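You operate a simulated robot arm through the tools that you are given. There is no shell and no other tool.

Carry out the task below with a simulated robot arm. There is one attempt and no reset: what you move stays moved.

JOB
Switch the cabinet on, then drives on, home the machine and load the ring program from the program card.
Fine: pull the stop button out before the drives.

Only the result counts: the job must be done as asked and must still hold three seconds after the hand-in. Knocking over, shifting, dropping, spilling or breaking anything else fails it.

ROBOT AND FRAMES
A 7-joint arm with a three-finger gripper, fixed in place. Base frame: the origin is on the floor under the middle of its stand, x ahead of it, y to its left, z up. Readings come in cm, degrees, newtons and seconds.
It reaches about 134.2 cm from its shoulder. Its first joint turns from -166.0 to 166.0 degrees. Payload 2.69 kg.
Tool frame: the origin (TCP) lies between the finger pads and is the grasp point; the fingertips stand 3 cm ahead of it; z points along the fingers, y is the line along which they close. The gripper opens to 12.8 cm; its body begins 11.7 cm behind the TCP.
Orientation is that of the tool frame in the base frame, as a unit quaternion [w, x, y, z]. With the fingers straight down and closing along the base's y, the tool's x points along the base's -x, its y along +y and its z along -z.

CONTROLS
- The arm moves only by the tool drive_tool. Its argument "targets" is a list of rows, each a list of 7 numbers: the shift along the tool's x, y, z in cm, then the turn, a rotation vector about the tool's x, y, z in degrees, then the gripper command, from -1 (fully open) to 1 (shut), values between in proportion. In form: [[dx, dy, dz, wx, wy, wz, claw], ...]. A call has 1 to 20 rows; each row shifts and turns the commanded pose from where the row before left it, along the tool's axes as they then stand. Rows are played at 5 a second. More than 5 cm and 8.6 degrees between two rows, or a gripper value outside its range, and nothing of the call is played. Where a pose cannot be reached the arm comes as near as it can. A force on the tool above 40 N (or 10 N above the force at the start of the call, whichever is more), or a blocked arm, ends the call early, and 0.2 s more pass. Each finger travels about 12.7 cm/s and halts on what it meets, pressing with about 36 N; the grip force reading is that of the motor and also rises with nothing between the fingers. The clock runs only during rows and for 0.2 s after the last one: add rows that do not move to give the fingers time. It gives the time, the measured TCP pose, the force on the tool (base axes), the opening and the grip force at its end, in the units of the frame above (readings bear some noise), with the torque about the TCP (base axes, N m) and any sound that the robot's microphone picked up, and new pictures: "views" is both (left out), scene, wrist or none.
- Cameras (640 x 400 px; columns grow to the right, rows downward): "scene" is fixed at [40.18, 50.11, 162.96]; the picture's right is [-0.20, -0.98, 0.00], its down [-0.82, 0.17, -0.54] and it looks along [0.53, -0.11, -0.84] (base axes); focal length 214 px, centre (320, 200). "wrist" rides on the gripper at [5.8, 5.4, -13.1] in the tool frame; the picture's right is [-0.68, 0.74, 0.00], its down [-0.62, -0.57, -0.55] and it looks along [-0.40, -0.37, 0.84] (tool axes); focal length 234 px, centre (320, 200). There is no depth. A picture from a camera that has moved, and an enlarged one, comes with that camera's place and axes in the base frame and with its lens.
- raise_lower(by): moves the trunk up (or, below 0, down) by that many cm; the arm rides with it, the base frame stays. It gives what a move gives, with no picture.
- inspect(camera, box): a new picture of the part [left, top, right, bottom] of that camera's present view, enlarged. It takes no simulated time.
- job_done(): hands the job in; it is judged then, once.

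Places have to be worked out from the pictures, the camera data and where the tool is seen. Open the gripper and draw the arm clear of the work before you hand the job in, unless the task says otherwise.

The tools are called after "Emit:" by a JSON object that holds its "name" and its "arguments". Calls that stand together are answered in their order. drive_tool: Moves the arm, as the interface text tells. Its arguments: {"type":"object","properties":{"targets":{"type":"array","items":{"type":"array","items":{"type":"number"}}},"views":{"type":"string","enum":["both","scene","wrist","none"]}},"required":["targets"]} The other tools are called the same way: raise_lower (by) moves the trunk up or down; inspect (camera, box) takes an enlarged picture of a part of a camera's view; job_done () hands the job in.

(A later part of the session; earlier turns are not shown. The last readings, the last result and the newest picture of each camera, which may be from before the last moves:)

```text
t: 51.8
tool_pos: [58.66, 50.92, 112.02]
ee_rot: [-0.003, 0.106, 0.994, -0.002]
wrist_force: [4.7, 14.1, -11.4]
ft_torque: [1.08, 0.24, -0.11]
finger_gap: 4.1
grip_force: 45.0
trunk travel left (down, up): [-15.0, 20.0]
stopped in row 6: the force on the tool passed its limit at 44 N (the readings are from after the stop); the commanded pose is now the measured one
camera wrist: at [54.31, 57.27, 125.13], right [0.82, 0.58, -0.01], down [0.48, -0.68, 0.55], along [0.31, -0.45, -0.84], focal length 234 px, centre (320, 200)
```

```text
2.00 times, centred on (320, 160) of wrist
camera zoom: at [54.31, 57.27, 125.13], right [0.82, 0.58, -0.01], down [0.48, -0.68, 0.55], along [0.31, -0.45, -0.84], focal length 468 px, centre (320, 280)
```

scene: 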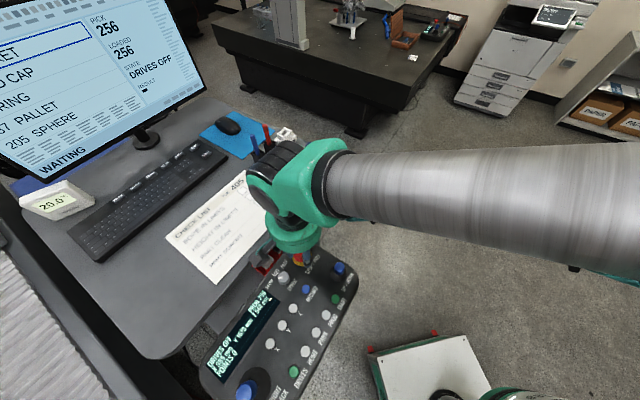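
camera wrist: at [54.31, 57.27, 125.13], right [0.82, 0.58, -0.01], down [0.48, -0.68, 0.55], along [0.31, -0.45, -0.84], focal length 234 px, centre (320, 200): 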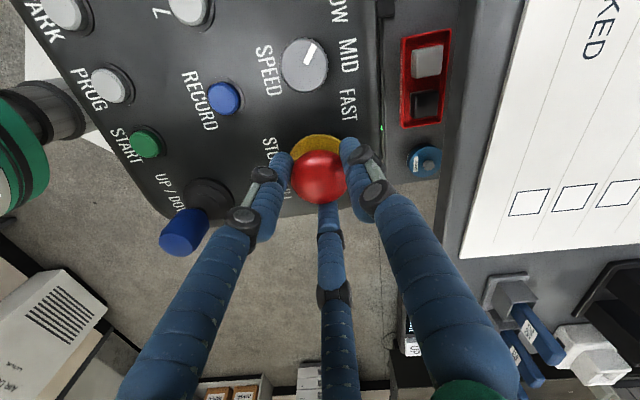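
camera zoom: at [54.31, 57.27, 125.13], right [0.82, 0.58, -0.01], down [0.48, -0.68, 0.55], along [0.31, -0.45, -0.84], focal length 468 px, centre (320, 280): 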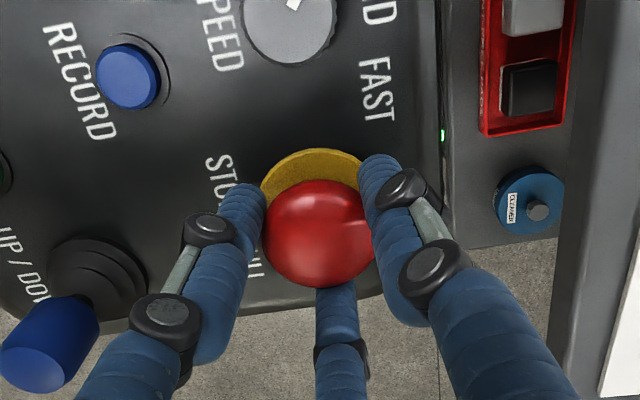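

The stop button is out: the screen now says "DRIVES OFF". I'll open the fingers to 7.5 cm and rise straight off the cap.

Emit:
{"name": "drive_tool", "arguments": {"targets": [[0, 0, 0, 0, 0, 0, 0.2], [0, 0, 0, 0, 0, 0, -0.17], [0, 0, 0, 0, 0, 0, -0.17], [0, 0, -2, 0, 0, 0, -0.17], [0, 0, -4, 0, 0, 0, -0.17], [0, 0, -4, 0, 0, 0, -0.17], [0, 0, -4, 0, 0, 0, -0.17], [0, 0, 0, 0, 0, 0, 1]], "views": "both"}}

Emit:
{"name": "inspect", "arguments": {"camera": "scene", "box": [0, 0, 220, 220]}}

```text
t: 53.6
tool_pos: [58.75, 50.72, 126.27]
ee_rot: [-0.002, 0.106, 0.994, -0.002]
wrist_force: [0.6, 0.0, 0.1]
ft_torque: [0.03, -0.03, 0.0]
finger_gap: 0.24
grip_force: 22.0
trunk travel left (down, up): [-15.0, 20.0]
camera wrist: at [54.31, 57.09, 139.36], right [0.82, 0.58, 0.0], down [0.48, -0.68, 0.55], along [0.31, -0.45, -0.84], focal length 234 px, centre (320, 200)
```

scene: 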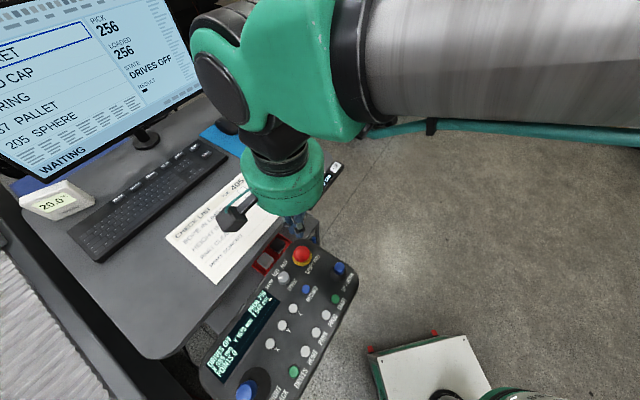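
wrist: 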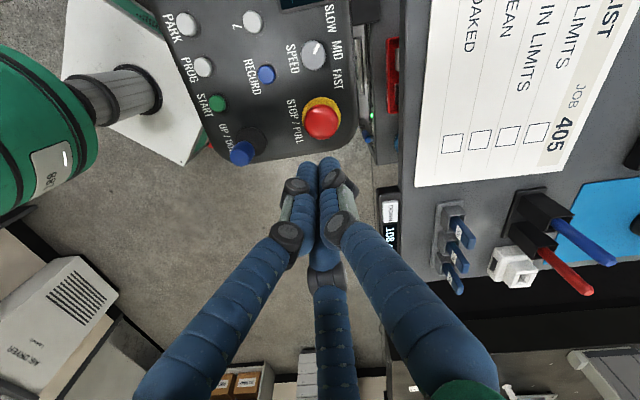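

```text
1.82 times, centred on (110, 110) of scene
camera zoom: at [40.18, 50.11, 162.96], right [-0.2, -0.98, 0.0], down [-0.82, 0.17, -0.54], along [0.53, -0.11, -0.84], focal length 390 px, centre (702, 364)
```

zoom: 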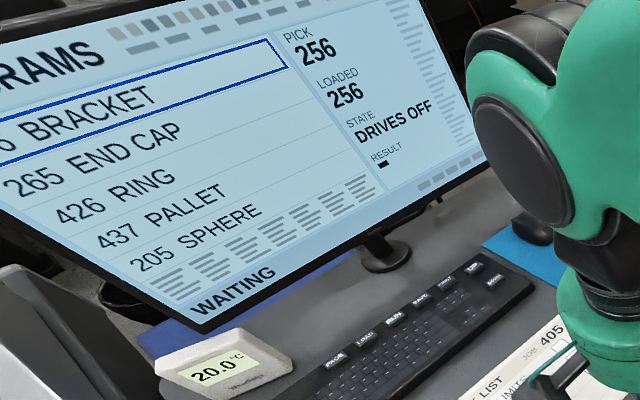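

The gripper is clear and "DRIVES OFF" holds. To press with a single fingertip, I'll turn the tool so the thumb points toward the display side and hover over DRIVES at about (35.5, 56.4).

Emit:
{"name": "drive_tool", "arguments": {"targets": [[0, 0, 0, 0, 0, 8.1, 1], [0, 0, 0, 0, 0, 8.1, 1], [0, 0, 0, 0, 0, 8.1, 1], [0, 0, 0, 0, 0, 8.1, 1], [4.11, -2.68, 0, 0, 0, 0, 1], [4.11, -2.68, 0, 0, 0, 0, 1], [4.11, -2.68, 0, 0, 0, 0, 1], [4.11, -2.68, 0, 0, 0, 0, 1], [4.11, -2.68, 0, 0, 0, 0, 1], [0, 0, 2, 0, 0, 0, 1], [0, 0, 2, 0, 0, 0, 1], [0, 0, 0, 0, 0, 0, 1]], "views": "both"}}

Emit:
{"name": "inspect", "arguments": {"camera": "wrist", "box": [200, 60, 440, 260]}}

Emit:
{"name": "inspect", "arguments": {"camera": "scene", "box": [190, 250, 370, 400]}}

```text
t: 56.2
tool_pos: [34.63, 55.66, 122.37]
ee_rot: [-0.002, 0.38, 0.925, -0.003]
wrist_force: [0.5, 0.0, -0.2]
ft_torque: [-0.03, 0.01, -0.01]
finger_gap: 0.21
grip_force: 31.0
trunk travel left (down, up): [-15.0, 20.0]
camera wrist: at [34.44, 63.43, 135.38], right [1.0, 0.05, -0.01], down [0.04, -0.83, 0.55], along [0.02, -0.55, -0.84], focal length 234 px, centre (320, 200)
```

scene: 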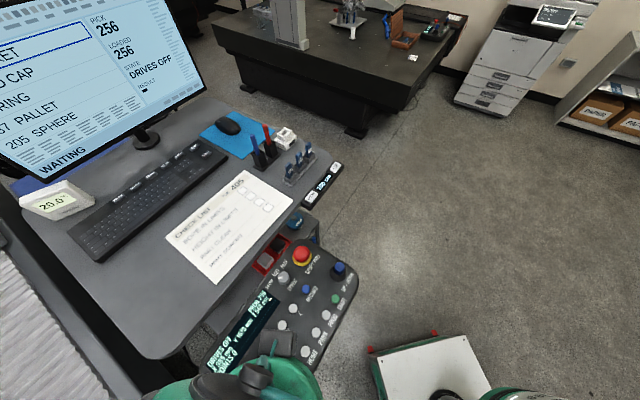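
wrist: 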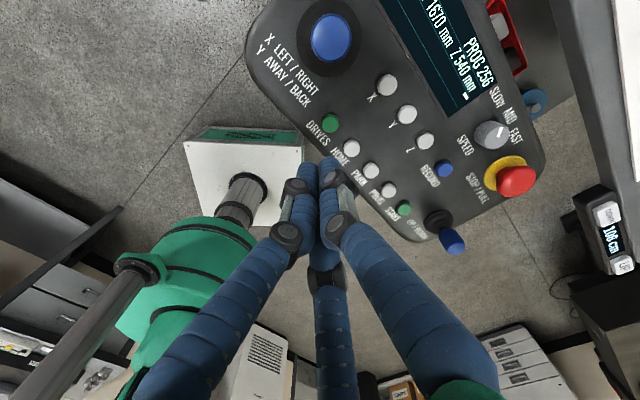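

```text
2.00 times, centred on (320, 160) of wrist
camera zoom: at [34.44, 63.43, 135.38], right [1.0, 0.05, -0.01], down [0.04, -0.83, 0.55], along [0.02, -0.55, -0.84], focal length 468 px, centre (320, 280)
```

zoom: 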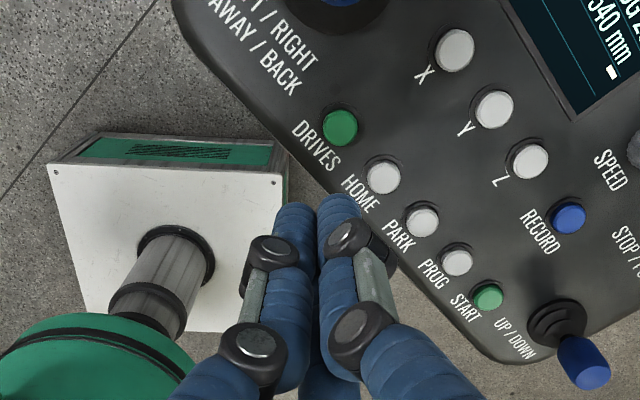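

```text
2.67 times, centred on (280, 325) of scene
camera zoom: at [40.18, 50.11, 162.96], right [-0.2, -0.98, 0.0], down [-0.82, 0.17, -0.54], along [0.53, -0.11, -0.84], focal length 572 px, centre (427, -133)
```

zoom: 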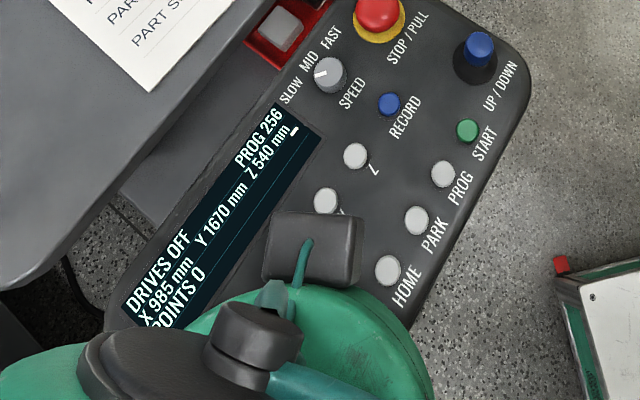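

From this view DRIVES is at about (35.85, 56.25), agreeing with the scene estimate within 4 mm. I'll fine-position the thumb over it and descend to just above contact.

Emit:
{"name": "drive_tool", "arguments": {"targets": [[-0.45, 0.18, 3, 0, 0, 0, 1], [0, 0, 4, 0, 0, 0, 1], [0, 0, 3.3, 0, 0, 0, 1], [0, 0, 0, 0, 0, 0, 1]], "views": "both"}}

Emit:
{"name": "inspect", "arguments": {"camera": "wrist", "box": [240, 100, 420, 250]}}

Emit:
{"name": "inspect", "arguments": {"camera": "scene", "box": [190, 250, 370, 400]}}

```text
t: 57.2
tool_pos: [35.08, 55.54, 112.0]
ee_rot: [-0.001, 0.38, 0.925, -0.001]
wrist_force: [-0.2, 0.7, -0.3]
ft_torque: [0.0, 0.02, -0.01]
finger_gap: 0.2
grip_force: 31.8
trunk travel left (down, up): [-15.0, 20.0]
camera wrist: at [34.82, 63.25, 125.08], right [1.0, 0.05, 0.0], down [0.04, -0.83, 0.55], along [0.02, -0.55, -0.84], focal length 234 px, centre (320, 200)
```

scene: 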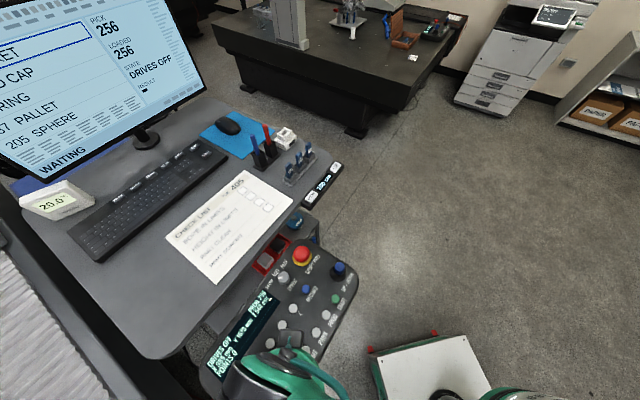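
wrist: 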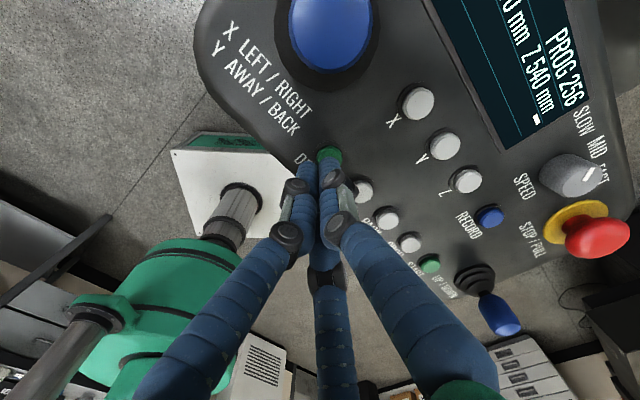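

```text
2.67 times, centred on (330, 175) of wrist
camera zoom: at [34.82, 63.25, 125.08], right [1.0, 0.05, 0.0], down [0.04, -0.83, 0.55], along [0.02, -0.55, -0.84], focal length 624 px, centre (293, 267)
```

zoom: 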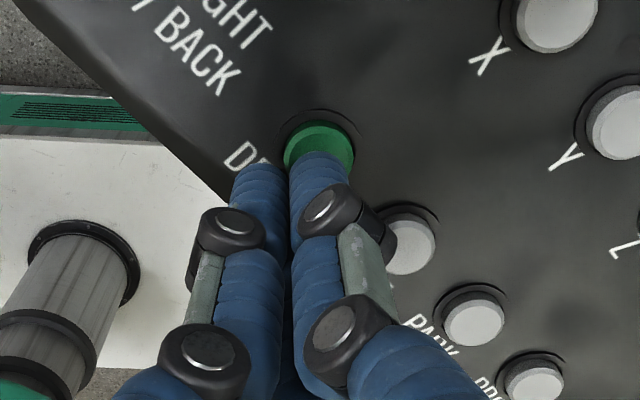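

```text
2.67 times, centred on (280, 325) of scene
camera zoom: at [40.18, 50.11, 162.96], right [-0.2, -0.98, 0.0], down [-0.82, 0.17, -0.54], along [0.53, -0.11, -0.84], focal length 572 px, centre (427, -133)
```

zoom: 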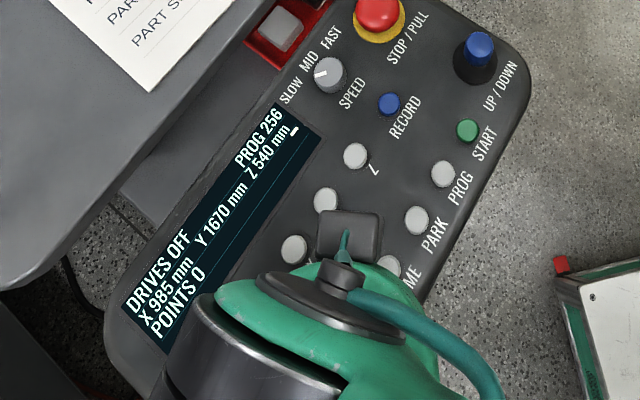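

The thumb tip lines up with the green DRIVES button, about 1 cm above it. I'll press down in small steps.

Emit:
{"name": "drive_tool", "arguments": {"targets": [[0, 0, 0.4, 0, 0, 0, 1], [0, 0, 0.4, 0, 0, 0, 1], [0, 0, 0.3, 0, 0, 0, 1], [0, 0, 0.3, 0, 0, 0, 1]], "views": "scene"}}

```text
t: 58.2
tool_pos: [35.01, 55.42, 110.87]
ee_rot: [-0.002, 0.379, 0.925, 0.001]
wrist_force: [-2.8, -4.5, 32.6]
ft_torque: [0.08, -0.2, -0.07]
finger_gap: 0.58
grip_force: 31.7
trunk travel left (down, up): [-15.0, 20.0]
heard: click
```

scene: 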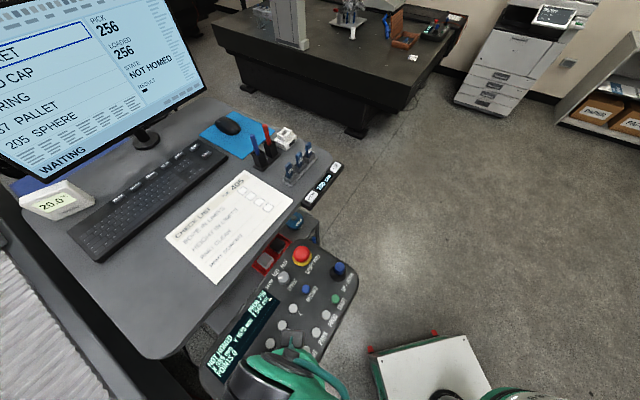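

A click was heard and the state became "NOT HOMED", so the drives are on. I'll lift, shift 4.1 cm along the row to HOME at about (38.75, 53.4), and lower to just above it.

Emit:
{"name": "drive_tool", "arguments": {"targets": [[0, 0, -1.5, 0, 0, 0, 1], [0, 0, -2, 0, 0, 0, 1], [-4.1, 0, 0, 0, 0, 0, 1], [0, 0, 2, 0, 0, 0, 1], [0, 0, 0, 0, 0, 0, 1]], "views": "both"}}

Emit:
{"name": "inspect", "arguments": {"camera": "wrist", "box": [240, 100, 420, 250]}}

Emit:
{"name": "inspect", "arguments": {"camera": "scene", "box": [0, 0, 220, 220]}}

```text
t: 59.4
tool_pos: [38.1, 52.73, 112.08]
ee_rot: [-0.002, 0.38, 0.925, -0.002]
wrist_force: [0.7, 0.5, -0.4]
ft_torque: [-0.04, 0.03, 0.01]
finger_gap: 0.2
grip_force: 31.4
trunk travel left (down, up): [-15.0, 20.0]
camera wrist: at [37.84, 60.4, 125.13], right [1.0, 0.05, -0.01], down [0.04, -0.83, 0.55], along [0.02, -0.55, -0.83], focal length 234 px, centre (320, 200)
```

scene: 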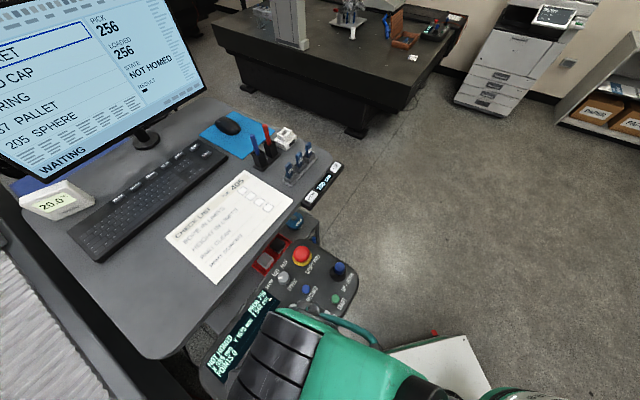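
wrist: 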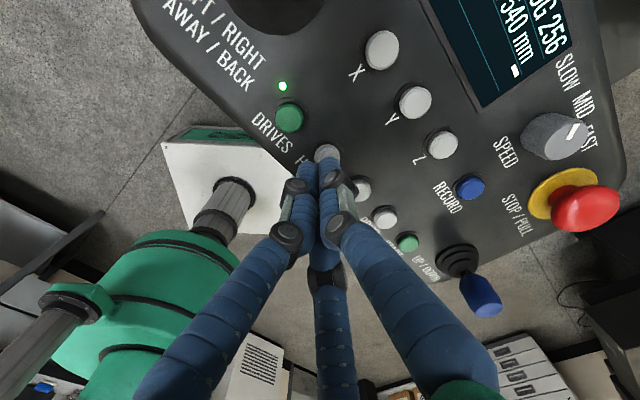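

```text
2.67 times, centred on (330, 175) of wrist
camera zoom: at [37.84, 60.4, 125.13], right [1.0, 0.05, -0.01], down [0.04, -0.83, 0.55], along [0.02, -0.55, -0.83], focal length 624 px, centre (293, 267)
```

zoom: 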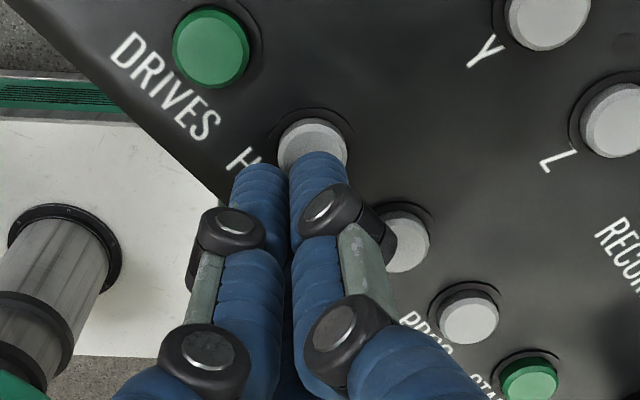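

```text
1.82 times, centred on (110, 110) of scene
camera zoom: at [40.18, 50.11, 162.96], right [-0.2, -0.98, 0.0], down [-0.82, 0.17, -0.54], along [0.53, -0.11, -0.84], focal length 390 px, centre (702, 364)
```

zoom: 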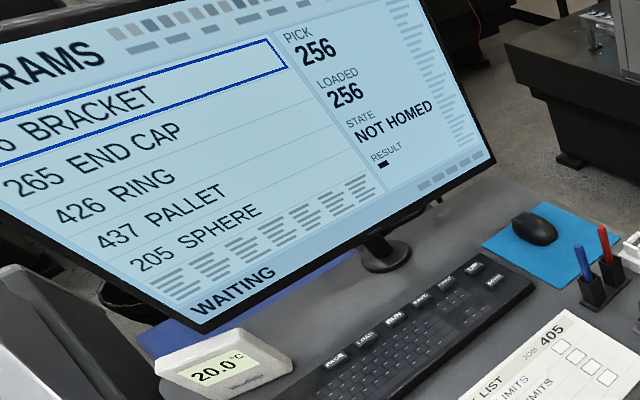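

The DRIVES lamp is lit and the thumb is over the next button, HOME. I'll press it the same way.

Emit:
{"name": "drive_tool", "arguments": {"targets": [[0.1, -0.1, 0.4, 0, 0, 0, 1], [0, 0, 0.4, 0, 0, 0, 1], [0, 0, 0.3, 0, 0, 0, 1], [0, 0, 0.3, 0, 0, 0, 1]], "views": "scene"}}

```text
t: 60.4
tool_pos: [37.74, 52.55, 111.03]
ee_rot: [-0.001, 0.38, 0.925, 0.0]
wrist_force: [-0.1, -2.0, 22.5]
ft_torque: [0.17, -0.19, -0.02]
finger_gap: 0.2
grip_force: 31.6
trunk travel left (down, up): [-15.0, 20.0]
heard: click
```

scene: 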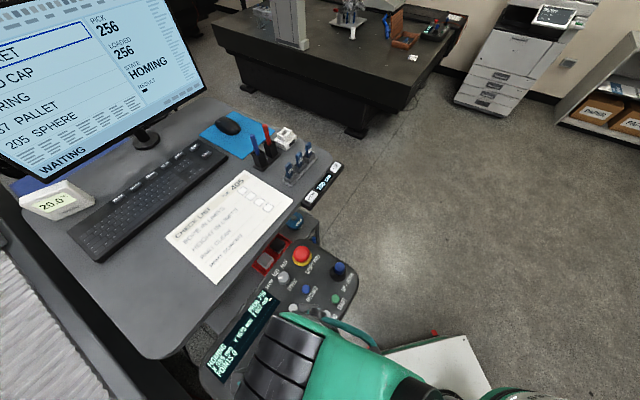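

A click was heard and the state reads "HOMING". I'll lift off the button and wait a few seconds for homing to finish.

Emit:
{"name": "drive_tool", "arguments": {"targets": [[0, 0, -2, 0, 0, 0, 1], [0, 0, -4, 0, 0, 0, 1], [0, 0, -4, 0, 0, 0, 1], [0, 0, -4, 0, 0, 0, 1], [0, 0, 0, 0, 0, 0, 1], [0, 0, 0, 0, 0, 0, 1], [0, 0, 0, 0, 0, 0, 1], [0, 0, 0, 0, 0, 0, 1], [0, 0, 0, 0, 0, 0, 1], [0, 0, 0, 0, 0, 0, 1], [0, 0, 0, 0, 0, 0, 1], [0, 0, 0, 0, 0, 0, 1], [0, 0, 0, 0, 0, 0, 1], [0, 0, 0, 0, 0, 0, 1], [0, 0, 0, 0, 0, 0, 1]], "views": "both"}}

Emit:
{"name": "inspect", "arguments": {"camera": "scene", "box": [0, 0, 220, 220]}}

Emit:
{"name": "inspect", "arguments": {"camera": "scene", "box": [60, 100, 260, 270]}}

```text
t: 63.6
tool_pos: [38.05, 52.63, 124.7]
ee_rot: [-0.002, 0.379, 0.925, -0.002]
wrist_force: [-0.5, 0.0, -1.3]
ft_torque: [0.02, -0.01, 0.02]
finger_gap: 0.21
grip_force: 31.5
trunk travel left (down, up): [-15.0, 20.0]
camera wrist: at [37.75, 60.42, 137.72], right [1.0, 0.05, 0.0], down [0.04, -0.83, 0.55], along [0.02, -0.55, -0.84], focal length 234 px, centre (320, 200)
```

scene: 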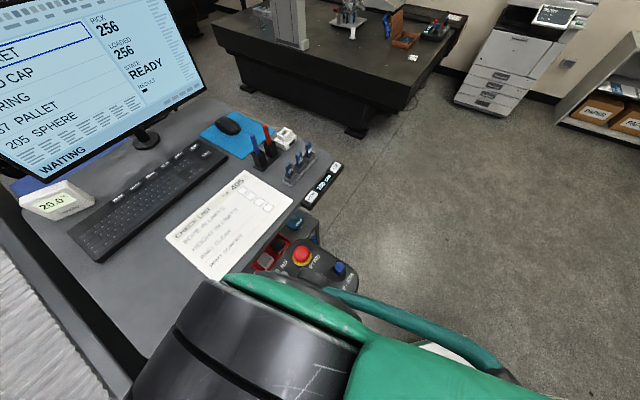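
wrist: 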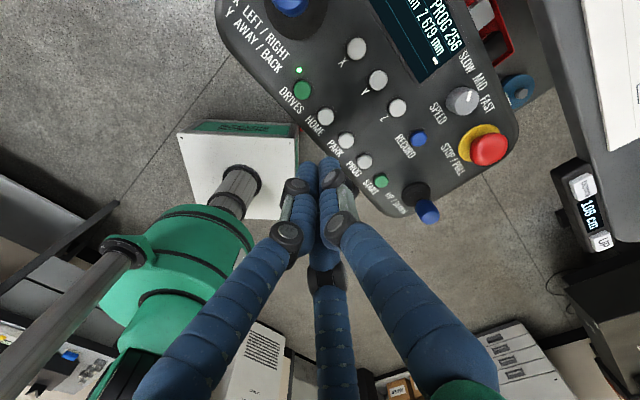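

```text
1.82 times, centred on (110, 110) of scene
camera zoom: at [40.18, 50.11, 162.96], right [-0.2, -0.98, 0.0], down [-0.82, 0.17, -0.54], along [0.53, -0.11, -0.84], focal length 390 px, centre (702, 364)
```

zoom: 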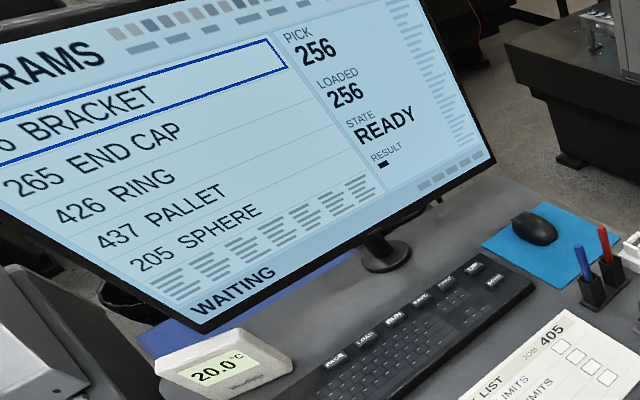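

```text
2.35 times, centred on (160, 185) of scene
camera zoom: at [40.18, 50.11, 162.96], right [-0.2, -0.98, 0.0], down [-0.82, 0.17, -0.54], along [0.53, -0.11, -0.84], focal length 505 px, centre (696, 235)
```

zoom: 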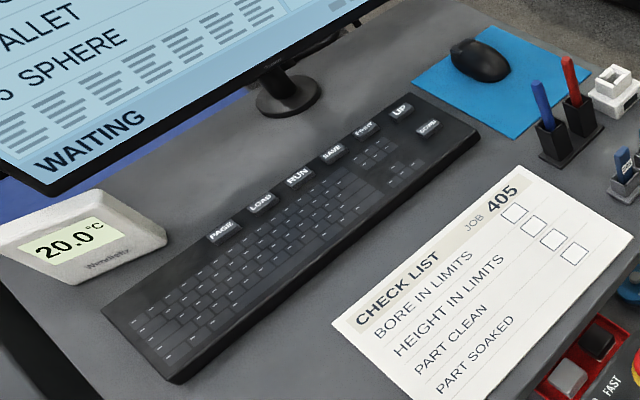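

Homing finished: the state is "READY". The keyboard's DOWN key is near (97.8, 76.9) and LOAD near (88.4, 96.5), both around z 111.5 and close to full reach; I'll check the desk display, then begin turning the tool so the camera ends up on top when I tilt forward.

Emit:
{"name": "inspect", "arguments": {"camera": "wrist", "box": [540, 150, 640, 270]}}

Emit:
{"name": "drive_tool", "arguments": {"targets": [[0, 0, -2, 0, 0, 7.6, 1], [0, 0, -2, 0, 0, 7.6, 1], [0, 0, 0, 0, 0, 7.6, 1], [0, 0, 0, 0, 0, 7.6, 1], [0, 0, 0, 0, 0, 7.6, 1], [0, 0, 0, 0, 0, 7.6, 1]], "views": "both"}}

```text
3.33 times, centred on (590, 210) of wrist
camera zoom: at [37.75, 60.42, 137.72], right [1.0, 0.05, 0.0], down [0.04, -0.83, 0.55], along [0.02, -0.55, -0.84], focal length 781 px, centre (-580, 167)
```

zoom: 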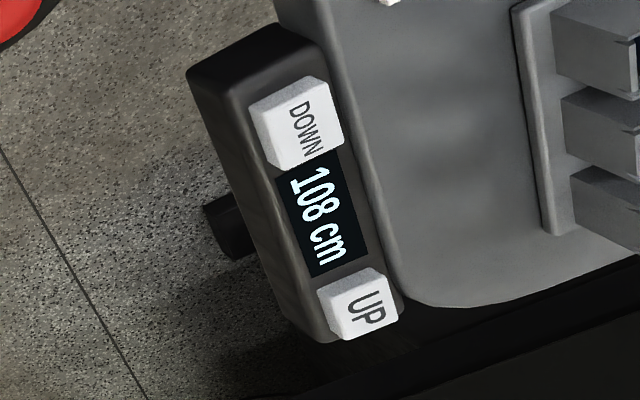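

```text
t: 65.0
tool_pos: [37.97, 52.62, 128.68]
ee_rot: [-0.001, 0.708, 0.706, -0.003]
wrist_force: [-0.6, -0.3, 1.4]
ft_torque: [0.0, 0.0, 0.0]
finger_gap: 0.23
grip_force: 31.4
trunk travel left (down, up): [-15.0, 20.0]
camera wrist: at [43.5, 58.26, 141.78], right [0.73, -0.68, 0.0], down [-0.57, -0.61, 0.55], along [-0.38, -0.4, -0.83], focal length 234 px, centre (320, 200)
```

scene: 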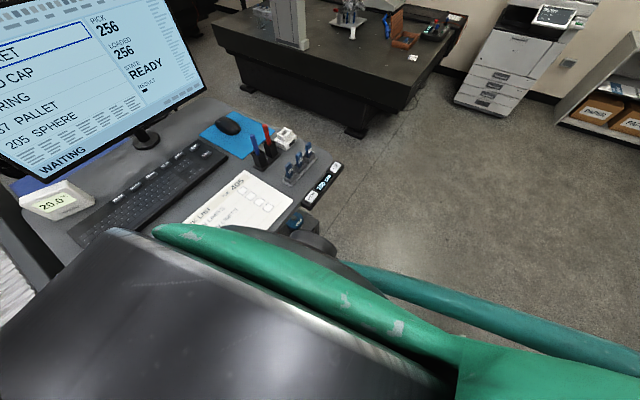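
wrist: 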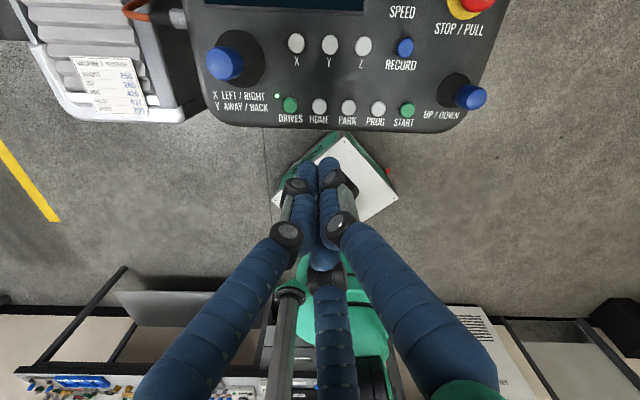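

The turn was reached cleanly. The program card is in view, so I'll read it closely once more.

Emit:
{"name": "inspect", "arguments": {"camera": "wrist", "box": [60, 40, 160, 130]}}

Emit:
{"name": "inspect", "arguments": {"camera": "wrist", "box": [190, 0, 500, 140]}}

```text
4.44 times, centred on (110, 85) of wrist
camera zoom: at [43.5, 58.26, 141.78], right [0.73, -0.68, 0.0], down [-0.57, -0.61, 0.55], along [-0.38, -0.4, -0.83], focal length 1041 px, centre (1253, 711)
```

zoom: 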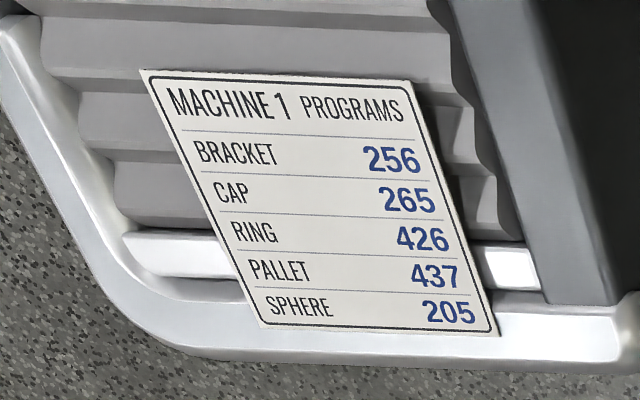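

```text
2.06 times, centred on (345, 70) of wrist
camera zoom: at [43.5, 58.26, 141.78], right [0.73, -0.68, 0.0], down [-0.57, -0.61, 0.55], along [-0.38, -0.4, -0.83], focal length 483 px, centre (268, 468)
```

zoom: 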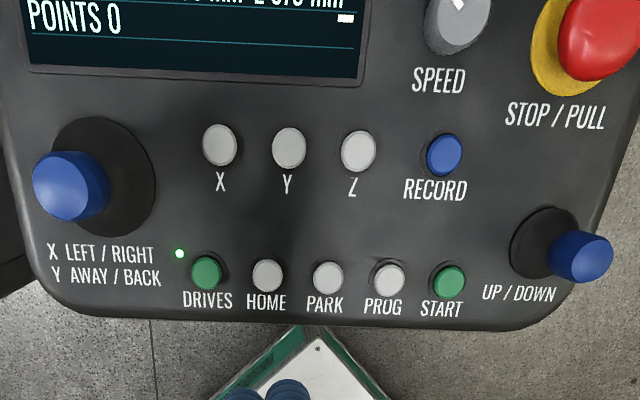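

The card confirms RING = 426 for Machine 1. I'll move out over the desk's front edge at about z 138 and tilt the tool forward toward the keyboard with the camera on top.

Emit:
{"name": "drive_tool", "arguments": {"targets": [[2.77, 3.14, -1.33, 0, 0, 0, 1], [2.77, 3.14, -1.33, 0, 0, 0, 1], [2.77, 3.14, -1.33, 0, 0, 0, 1], [2.77, 3.14, -1.33, 0, 0, 0, 1], [2.77, 3.14, -1.33, 0, 0, 0, 1], [2.77, 3.14, -1.33, 0, 0, 0, 1], [2.77, 3.14, -1.33, 0, 0, 0, 1], [0, 0, 0, -5.06, 5.54, 0, 1], [0, 0, 0, -5.06, 5.54, 0, 1], [0, 0, 0, -5.06, 5.54, 0, 1], [0, 0, 0, -5.06, 5.54, 0, 1]], "views": "both"}}

```text
t: 67.4
tool_pos: [59.98, 71.91, 138.05]
ee_rot: [-0.013, 0.685, 0.681, 0.257]
wrist_force: [-0.5, 0.8, 1.3]
ft_torque: [-0.05, 0.03, 0.01]
finger_gap: 0.22
grip_force: 31.0
trunk travel left (down, up): [-15.0, 20.0]
camera wrist: at [60.39, 71.93, 153.32], right [0.73, -0.68, 0.0], down [-0.68, -0.73, 0.06], along [-0.04, -0.04, -1.0], focal length 234 px, centre (320, 200)
```

scene: 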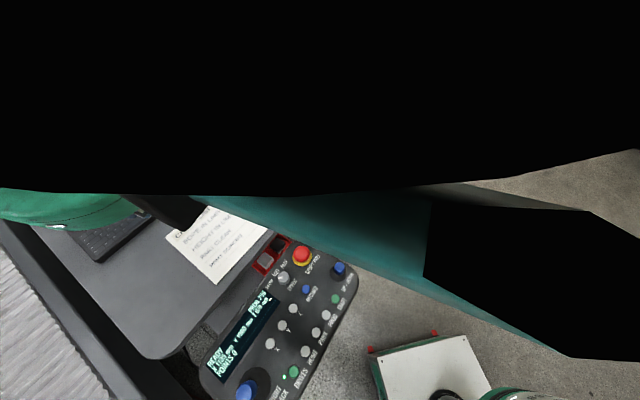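
wrist: 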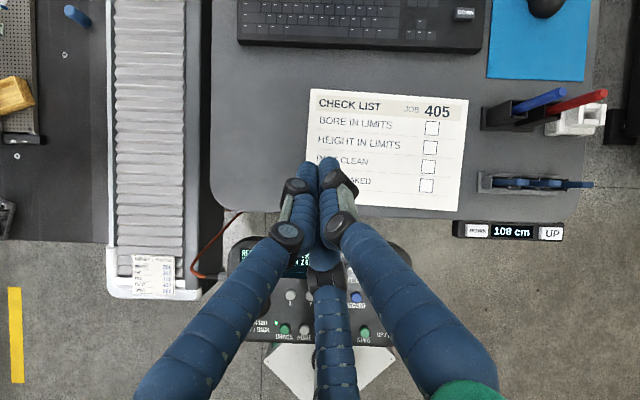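

The camera now looks straight down and the path over the desk is clear. I'll extend 20 cm toward the keyboard at this height to view the keys from above.

Emit:
{"name": "drive_tool", "arguments": {"targets": [[2.57, 2.33, 1.99, 0, 0, 0, 1], [2.57, 2.33, 1.99, 0, 0, 0, 1], [2.57, 2.33, 1.99, 0, 0, 0, 1], [2.57, 2.33, 1.99, 0, 0, 0, 1], [2.57, 2.33, 1.99, 0, 0, 0, 1]], "views": "both"}}

```text
t: 68.8
tool_pos: [72.45, 85.36, 145.45]
ee_rot: [-0.015, 0.678, 0.676, 0.29]
wrist_force: [-2.9, -1.9, 0.3]
ft_torque: [0.28, -0.26, 0.01]
finger_gap: 0.2
grip_force: 31.8
trunk travel left (down, up): [-15.0, 20.0]
stopped in row 5: the arm was blocked; the commanded pose is now the measured one
camera wrist: at [72.11, 84.62, 160.79], right [0.73, -0.68, -0.01], down [-0.68, -0.73, -0.01], along [0.0, 0.01, -1.0], focal length 234 px, centre (320, 200)
```

scene: 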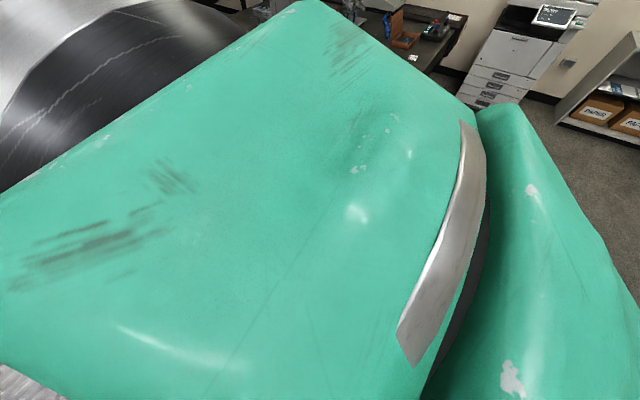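
wrist: 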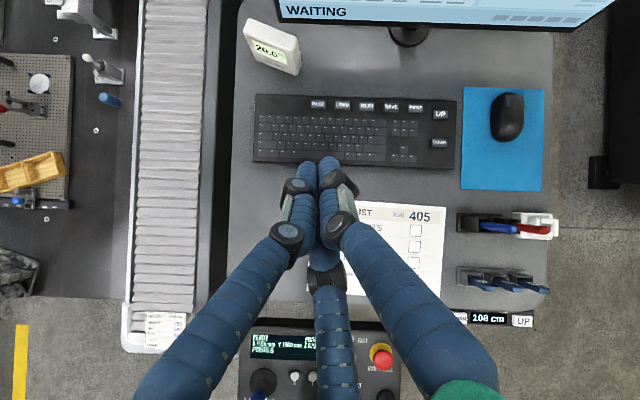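

The arm reported being blocked in row 5 and the tool rose to z 145, though the wrist force is small. I'll enlarge the view to see that nothing has been disturbed and where the arm may be touching.

Emit:
{"name": "inspect", "arguments": {"camera": "wrist", "box": [220, 280, 480, 400]}}

Emit:
{"name": "inspect", "arguments": {"camera": "wrist", "box": [230, 80, 480, 240]}}

Emit:
{"name": "inspect", "arguments": {"camera": "wrist", "box": [270, 0, 640, 80]}}

```text
2.46 times, centred on (350, 340) of wrist
camera zoom: at [72.11, 84.62, 160.79], right [0.73, -0.68, -0.01], down [-0.68, -0.73, -0.01], along [0.0, 0.01, -1.0], focal length 576 px, centre (246, -145)
```

zoom: 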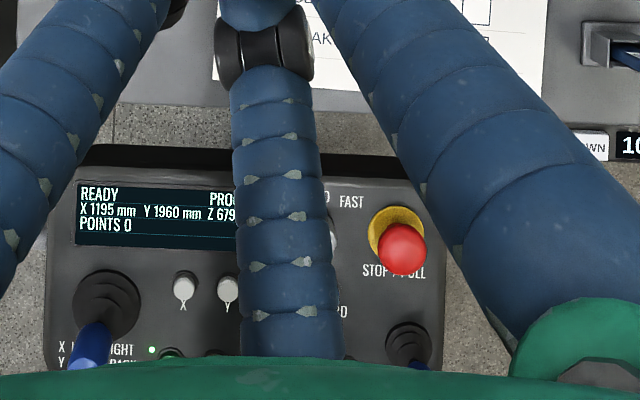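

```text
2.50 times, centred on (355, 160) of wrist
camera zoom: at [72.11, 84.62, 160.79], right [0.73, -0.68, -0.01], down [-0.68, -0.73, -0.01], along [0.0, 0.01, -1.0], focal length 585 px, centre (232, 300)
```

zoom: 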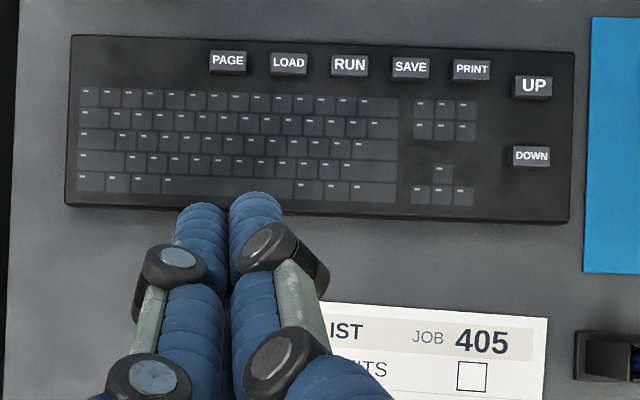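

```text
1.73 times, centred on (455, 40) of wrist
camera zoom: at [72.11, 84.62, 160.79], right [0.73, -0.68, -0.01], down [-0.68, -0.73, -0.01], along [0.0, 0.01, -1.0], focal length 405 px, centre (86, 477)
```

zoom: 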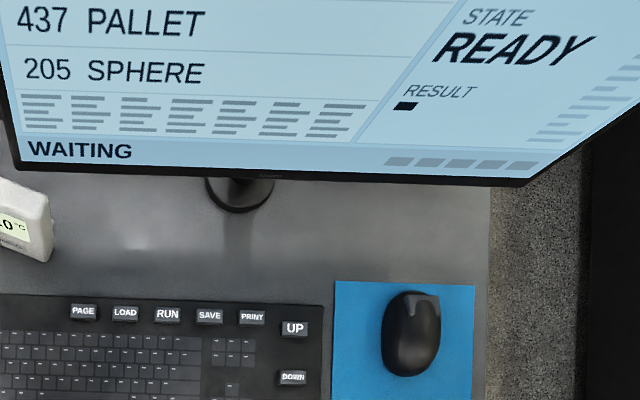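

Nothing has been disturbed and the state stays READY. This overhead view gives DOWN ≈ (98.9, 77.25), LOAD ≈ (89.4, 97.1), UP ≈ (103.4, 81.5), z≈110.5. The arm was probably near full stretch with a high wrist, so I'll back off 12 cm and tilt further forward.

Emit:
{"name": "drive_tool", "arguments": {"targets": [[-2.46, -2.24, -2.22, 0, 0, 0, 1], [-2.46, -2.24, -2.22, 0, 0, 0, 1], [-2.46, -2.24, -2.22, 0, 0, 0, 1], [0, 0, 0, -4.8, 5.25, 0, 1], [0, 0, 0, -4.8, 5.25, 0, 1], [0, 0, 0, -4.8, 5.25, 0, 1], [0, 0, 0, -4.8, 5.25, 0, 1]], "views": "both"}}

```text
t: 70.4
tool_pos: [64.66, 76.9, 144.87]
ee_rot: [-0.026, 0.608, 0.605, 0.514]
wrist_force: [0.2, 0.0, -0.8]
ft_torque: [-0.02, -0.01, 0.0]
finger_gap: 0.22
grip_force: 31.7
trunk travel left (down, up): [-15.0, 20.0]
camera wrist: at [59.49, 70.93, 158.11], right [0.74, -0.68, -0.01], down [-0.6, -0.64, -0.48], along [0.32, 0.36, -0.88], focal length 234 px, centre (320, 200)
```

scene: 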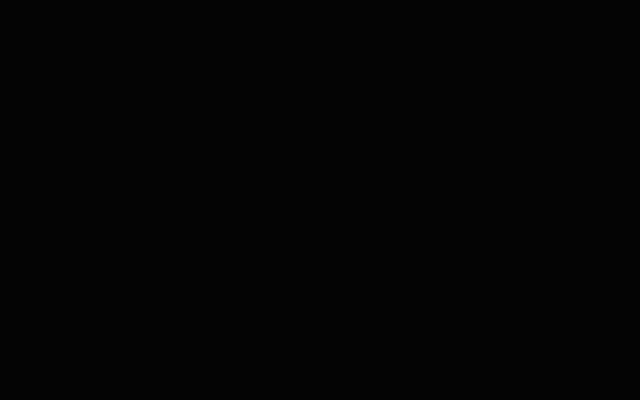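
wrist: 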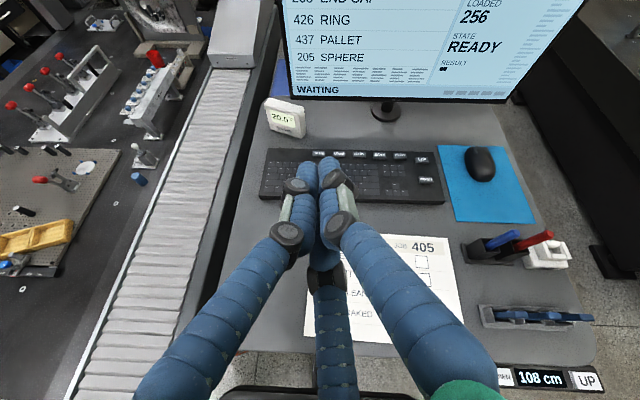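

At 62° tilt the camera gives a clear view of the keyboard, monitor and desk. I'll move toward the DOWN key, coming down gradually, first only part of the way.

Emit:
{"name": "drive_tool", "arguments": {"targets": [[-2.67, 1.31, 3.33, 0, 0, 0, 1], [-2.67, 1.31, 3.33, 0, 0, 0, 1], [-2.67, 1.31, 3.33, 0, 0, 0, 1], [-2.67, 1.31, 3.33, 0, 0, 0, 1], [-2.67, 1.31, 3.33, 0, 0, 0, 1]], "views": "wrist"}}

```text
t: 71.6
tool_pos: [83.02, 76.56, 132.15]
ee_rot: [-0.024, 0.608, 0.605, 0.514]
wrist_force: [0.8, 0.0, 0.4]
ft_torque: [0.0, -0.02, 0.02]
finger_gap: 0.21
grip_force: 31.4
trunk travel left (down, up): [-15.0, 20.0]
camera wrist: at [77.87, 70.55, 145.38], right [0.73, -0.68, -0.01], down [-0.6, -0.64, -0.48], along [0.32, 0.36, -0.88], focal length 234 px, centre (320, 200)
```

wrist: 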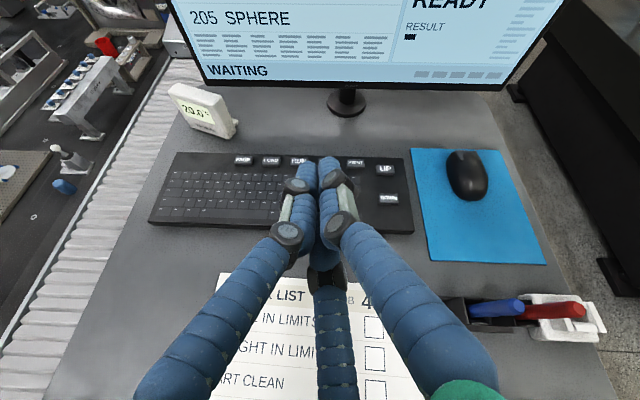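

Reach is fine here. I'll carry on to hover above the DOWN key.

Emit:
{"name": "drive_tool", "arguments": {"targets": [[-2.67, 1.31, 3.33, 0, 0, 0, 1], [-2.67, 1.31, 3.33, 0, 0, 0, 1], [-2.67, 1.31, 3.33, 0, 0, 0, 1], [-2.67, 1.31, 3.33, 0, 0, 0, 1], [0, 0, 0, 0, 0, 0, 1]], "views": "both"}}

Emit:
{"name": "inspect", "arguments": {"camera": "wrist", "box": [220, 80, 460, 260]}}

```text
t: 72.8
tool_pos: [97.74, 76.18, 121.81]
ee_rot: [-0.025, 0.609, 0.605, 0.512]
wrist_force: [0.8, -0.8, -0.1]
ft_torque: [0.08, 0.01, 0.07]
finger_gap: 0.23
grip_force: 31.2
trunk travel left (down, up): [-15.0, 20.0]
camera wrist: at [92.64, 70.26, 135.07], right [0.73, -0.68, -0.01], down [-0.6, -0.64, -0.48], along [0.32, 0.36, -0.88], focal length 234 px, centre (320, 200)
```

scene: 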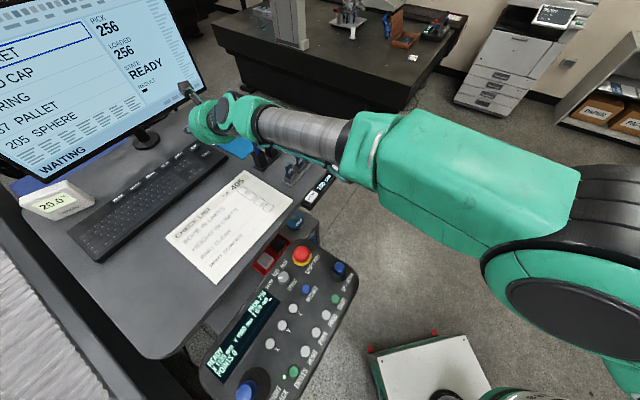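
wrist: 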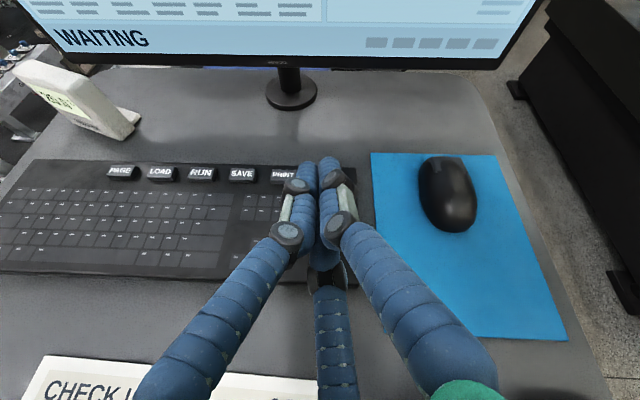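

```text
2.22 times, centred on (340, 170) of wrist
camera zoom: at [92.64, 70.26, 135.07], right [0.73, -0.68, -0.01], down [-0.6, -0.64, -0.48], along [0.32, 0.36, -0.88], focal length 520 px, centre (276, 267)
```

zoom: 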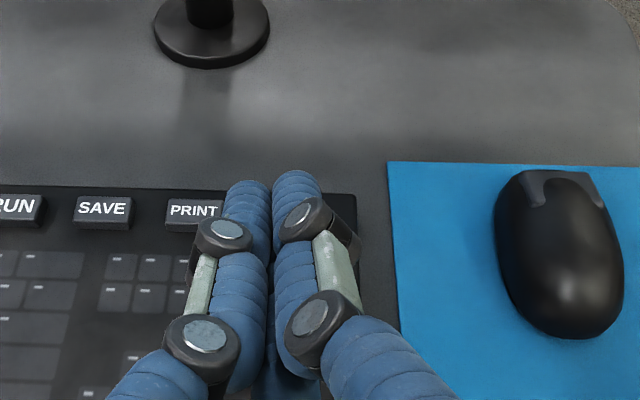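

The arm is comfortable here; the key itself is hidden under the fingers, but PRINT agrees with my map within 4 mm, so the tip should be over DOWN at about (99.3, 77.2). I'll descend 7 cm to just above it.

Emit:
{"name": "drive_tool", "arguments": {"targets": [[-1.56, -1.3, 1.16, 0, 0, 0, 1], [-1.56, -1.3, 1.16, 0, 0, 0, 1], [-1.56, -1.3, 1.16, 0, 0, 0, 1], [0, 0, 0, 0, 0, 0, 1]], "views": "both"}}

Emit:
{"name": "inspect", "arguments": {"camera": "wrist", "box": [220, 80, 460, 260]}}

Emit:
{"name": "inspect", "arguments": {"camera": "scene", "box": [140, 80, 290, 190]}}

```text
t: 73.8
tool_pos: [97.8, 76.11, 114.95]
ee_rot: [-0.024, 0.61, 0.603, 0.514]
wrist_force: [-0.2, 0.1, -0.6]
ft_torque: [0.01, -0.04, -0.01]
finger_gap: 0.21
grip_force: 31.4
trunk travel left (down, up): [-15.0, 20.0]
camera wrist: at [92.81, 70.22, 128.2], right [0.73, -0.68, -0.01], down [-0.6, -0.64, -0.48], along [0.32, 0.36, -0.88], focal length 234 px, centre (320, 200)
```

scene: 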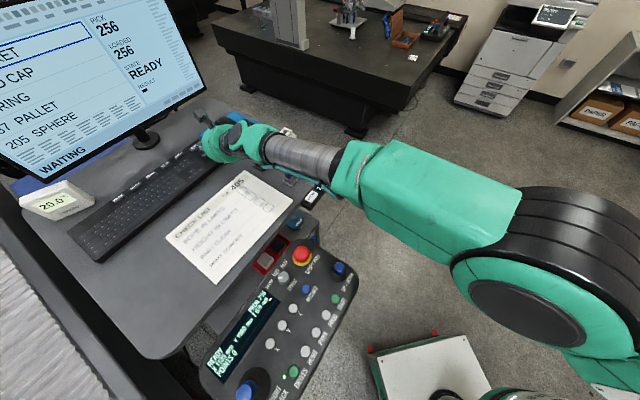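
wrist: 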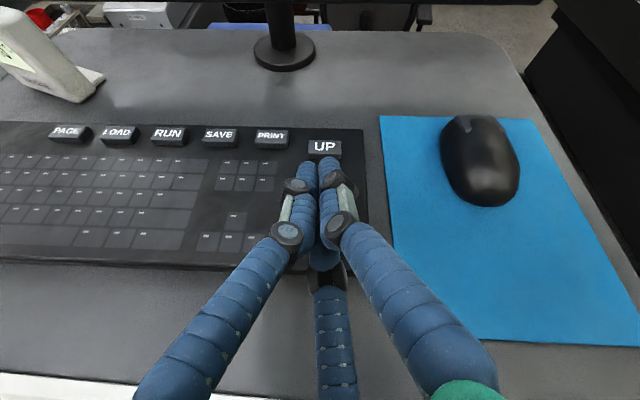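

```text
2.22 times, centred on (340, 170) of wrist
camera zoom: at [92.81, 70.22, 128.2], right [0.73, -0.68, -0.01], down [-0.6, -0.64, -0.48], along [0.32, 0.36, -0.88], focal length 520 px, centre (276, 267)
```

zoom: 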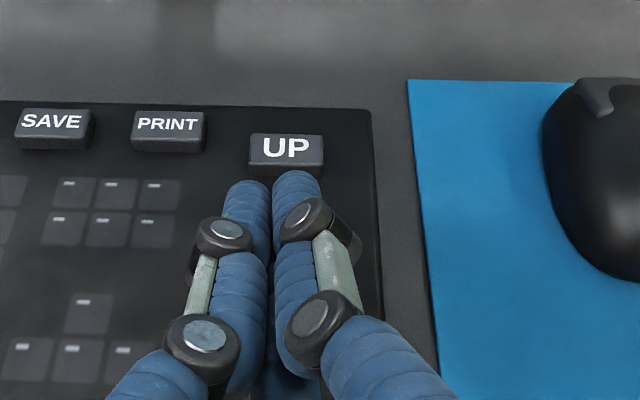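

```text
3.64 times, centred on (215, 135) of scene
camera zoom: at [40.18, 50.11, 162.96], right [-0.2, -0.98, 0.0], down [-0.82, 0.17, -0.54], along [0.53, -0.11, -0.84], focal length 780 px, centre (702, 436)
```

zoom: 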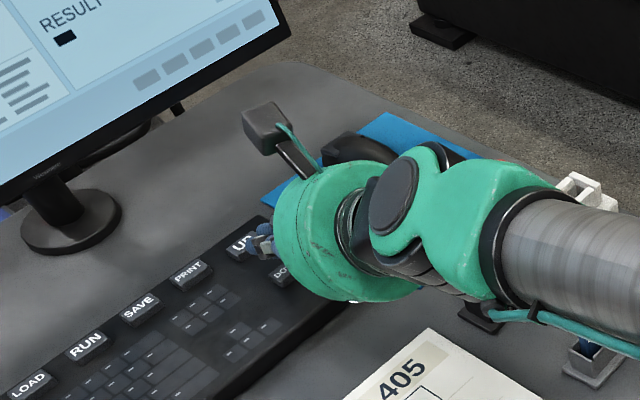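

UP is visible at about (103.7, 81.55), which puts DOWN at (99.3, 77.25), right under the lowest fingertip about 1.5 cm down. I'll press in small downward steps.

Emit:
{"name": "drive_tool", "arguments": {"targets": [[-0.328, -0.295, 0.236, 0, 0, 0, 1], [-0.328, -0.295, 0.236, 0, 0, 0, 1], [-0.262, -0.236, 0.188, 0, 0, 0, 1], [-0.262, -0.236, 0.188, 0, 0, 0, 1]], "views": "both"}}

Emit:
{"name": "inspect", "arguments": {"camera": "scene", "box": [0, 0, 220, 190]}}

```text
t: 74.8
tool_pos: [97.99, 76.13, 113.43]
ee_rot: [-0.026, 0.609, 0.603, 0.515]
wrist_force: [-0.6, -0.8, 1.3]
ft_torque: [0.06, -0.05, 0.01]
finger_gap: 0.21
grip_force: 31.2
trunk travel left (down, up): [-15.0, 20.0]
heard: click
camera wrist: at [92.82, 70.16, 126.54], right [0.73, -0.68, -0.01], down [-0.6, -0.64, -0.48], along [0.32, 0.36, -0.88], focal length 234 px, centre (320, 200)
```

scene: 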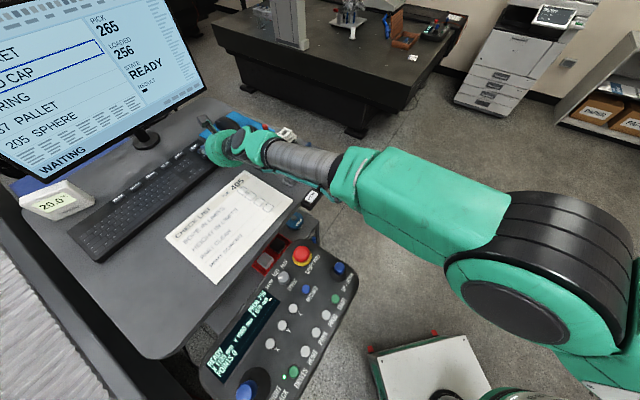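
wrist: 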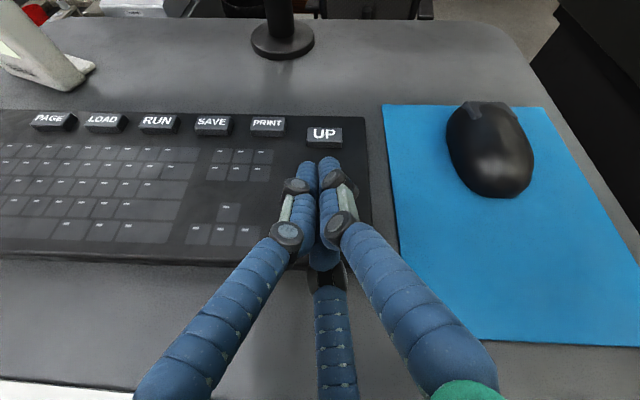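

```text
2.11 times, centred on (110, 95) of scene
camera zoom: at [40.18, 50.11, 162.96], right [-0.2, -0.98, 0.0], down [-0.82, 0.17, -0.54], along [0.53, -0.11, -0.84], focal length 452 px, centre (762, 421)
```

zoom: 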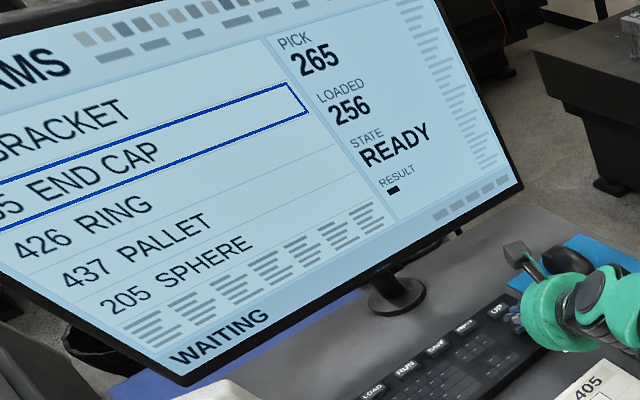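

The click moved the pick to 265 END CAP. I'll lift 1.6 cm and press DOWN once more to reach 426 RING.

Emit:
{"name": "drive_tool", "arguments": {"targets": [[0.525, 0.472, -0.377, 0, 0, 0, 1], [0.525, 0.472, -0.377, 0, 0, 0, 1], [0, 0, 0, 0, 0, 0, 1], [-0.328, -0.295, 0.236, 0, 0, 0, 1], [-0.328, -0.295, 0.236, 0, 0, 0, 1], [-0.262, -0.236, 0.188, 0, 0, 0, 1], [-0.164, -0.148, 0.118, 0, 0, 0, 1]], "views": "scene"}}

Emit:
{"name": "inspect", "arguments": {"camera": "scene", "box": [0, 0, 220, 190]}}

```text
t: 76.4
tool_pos: [97.89, 76.03, 113.31]
ee_rot: [-0.026, 0.609, 0.604, 0.514]
wrist_force: [0.3, -0.8, 2.7]
ft_torque: [0.01, -0.05, -0.03]
finger_gap: 0.17
grip_force: 31.5
trunk travel left (down, up): [-15.0, 20.0]
heard: click
```

scene: 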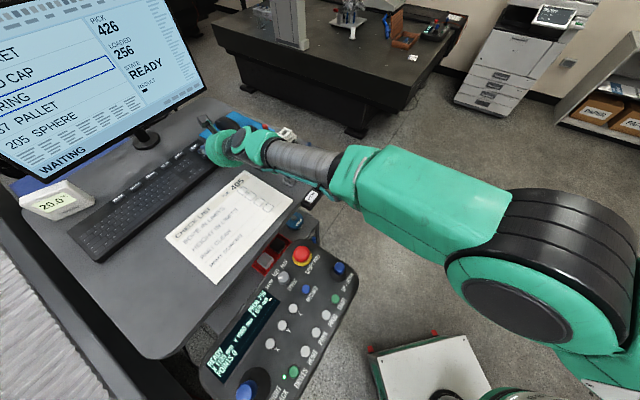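

```text
2.11 times, centred on (110, 95) of scene
camera zoom: at [40.18, 50.11, 162.96], right [-0.2, -0.98, 0.0], down [-0.82, 0.17, -0.54], along [0.53, -0.11, -0.84], focal length 452 px, centre (762, 421)
```

zoom: 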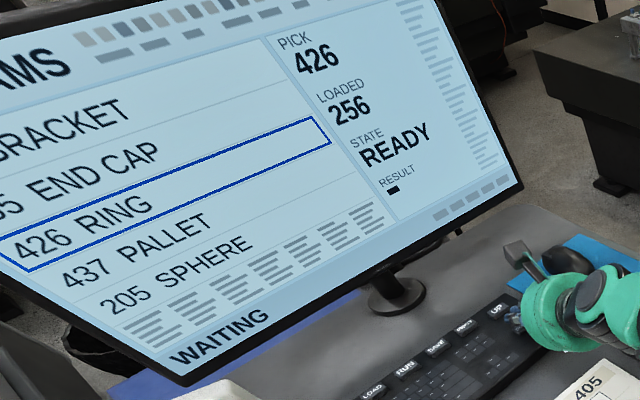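

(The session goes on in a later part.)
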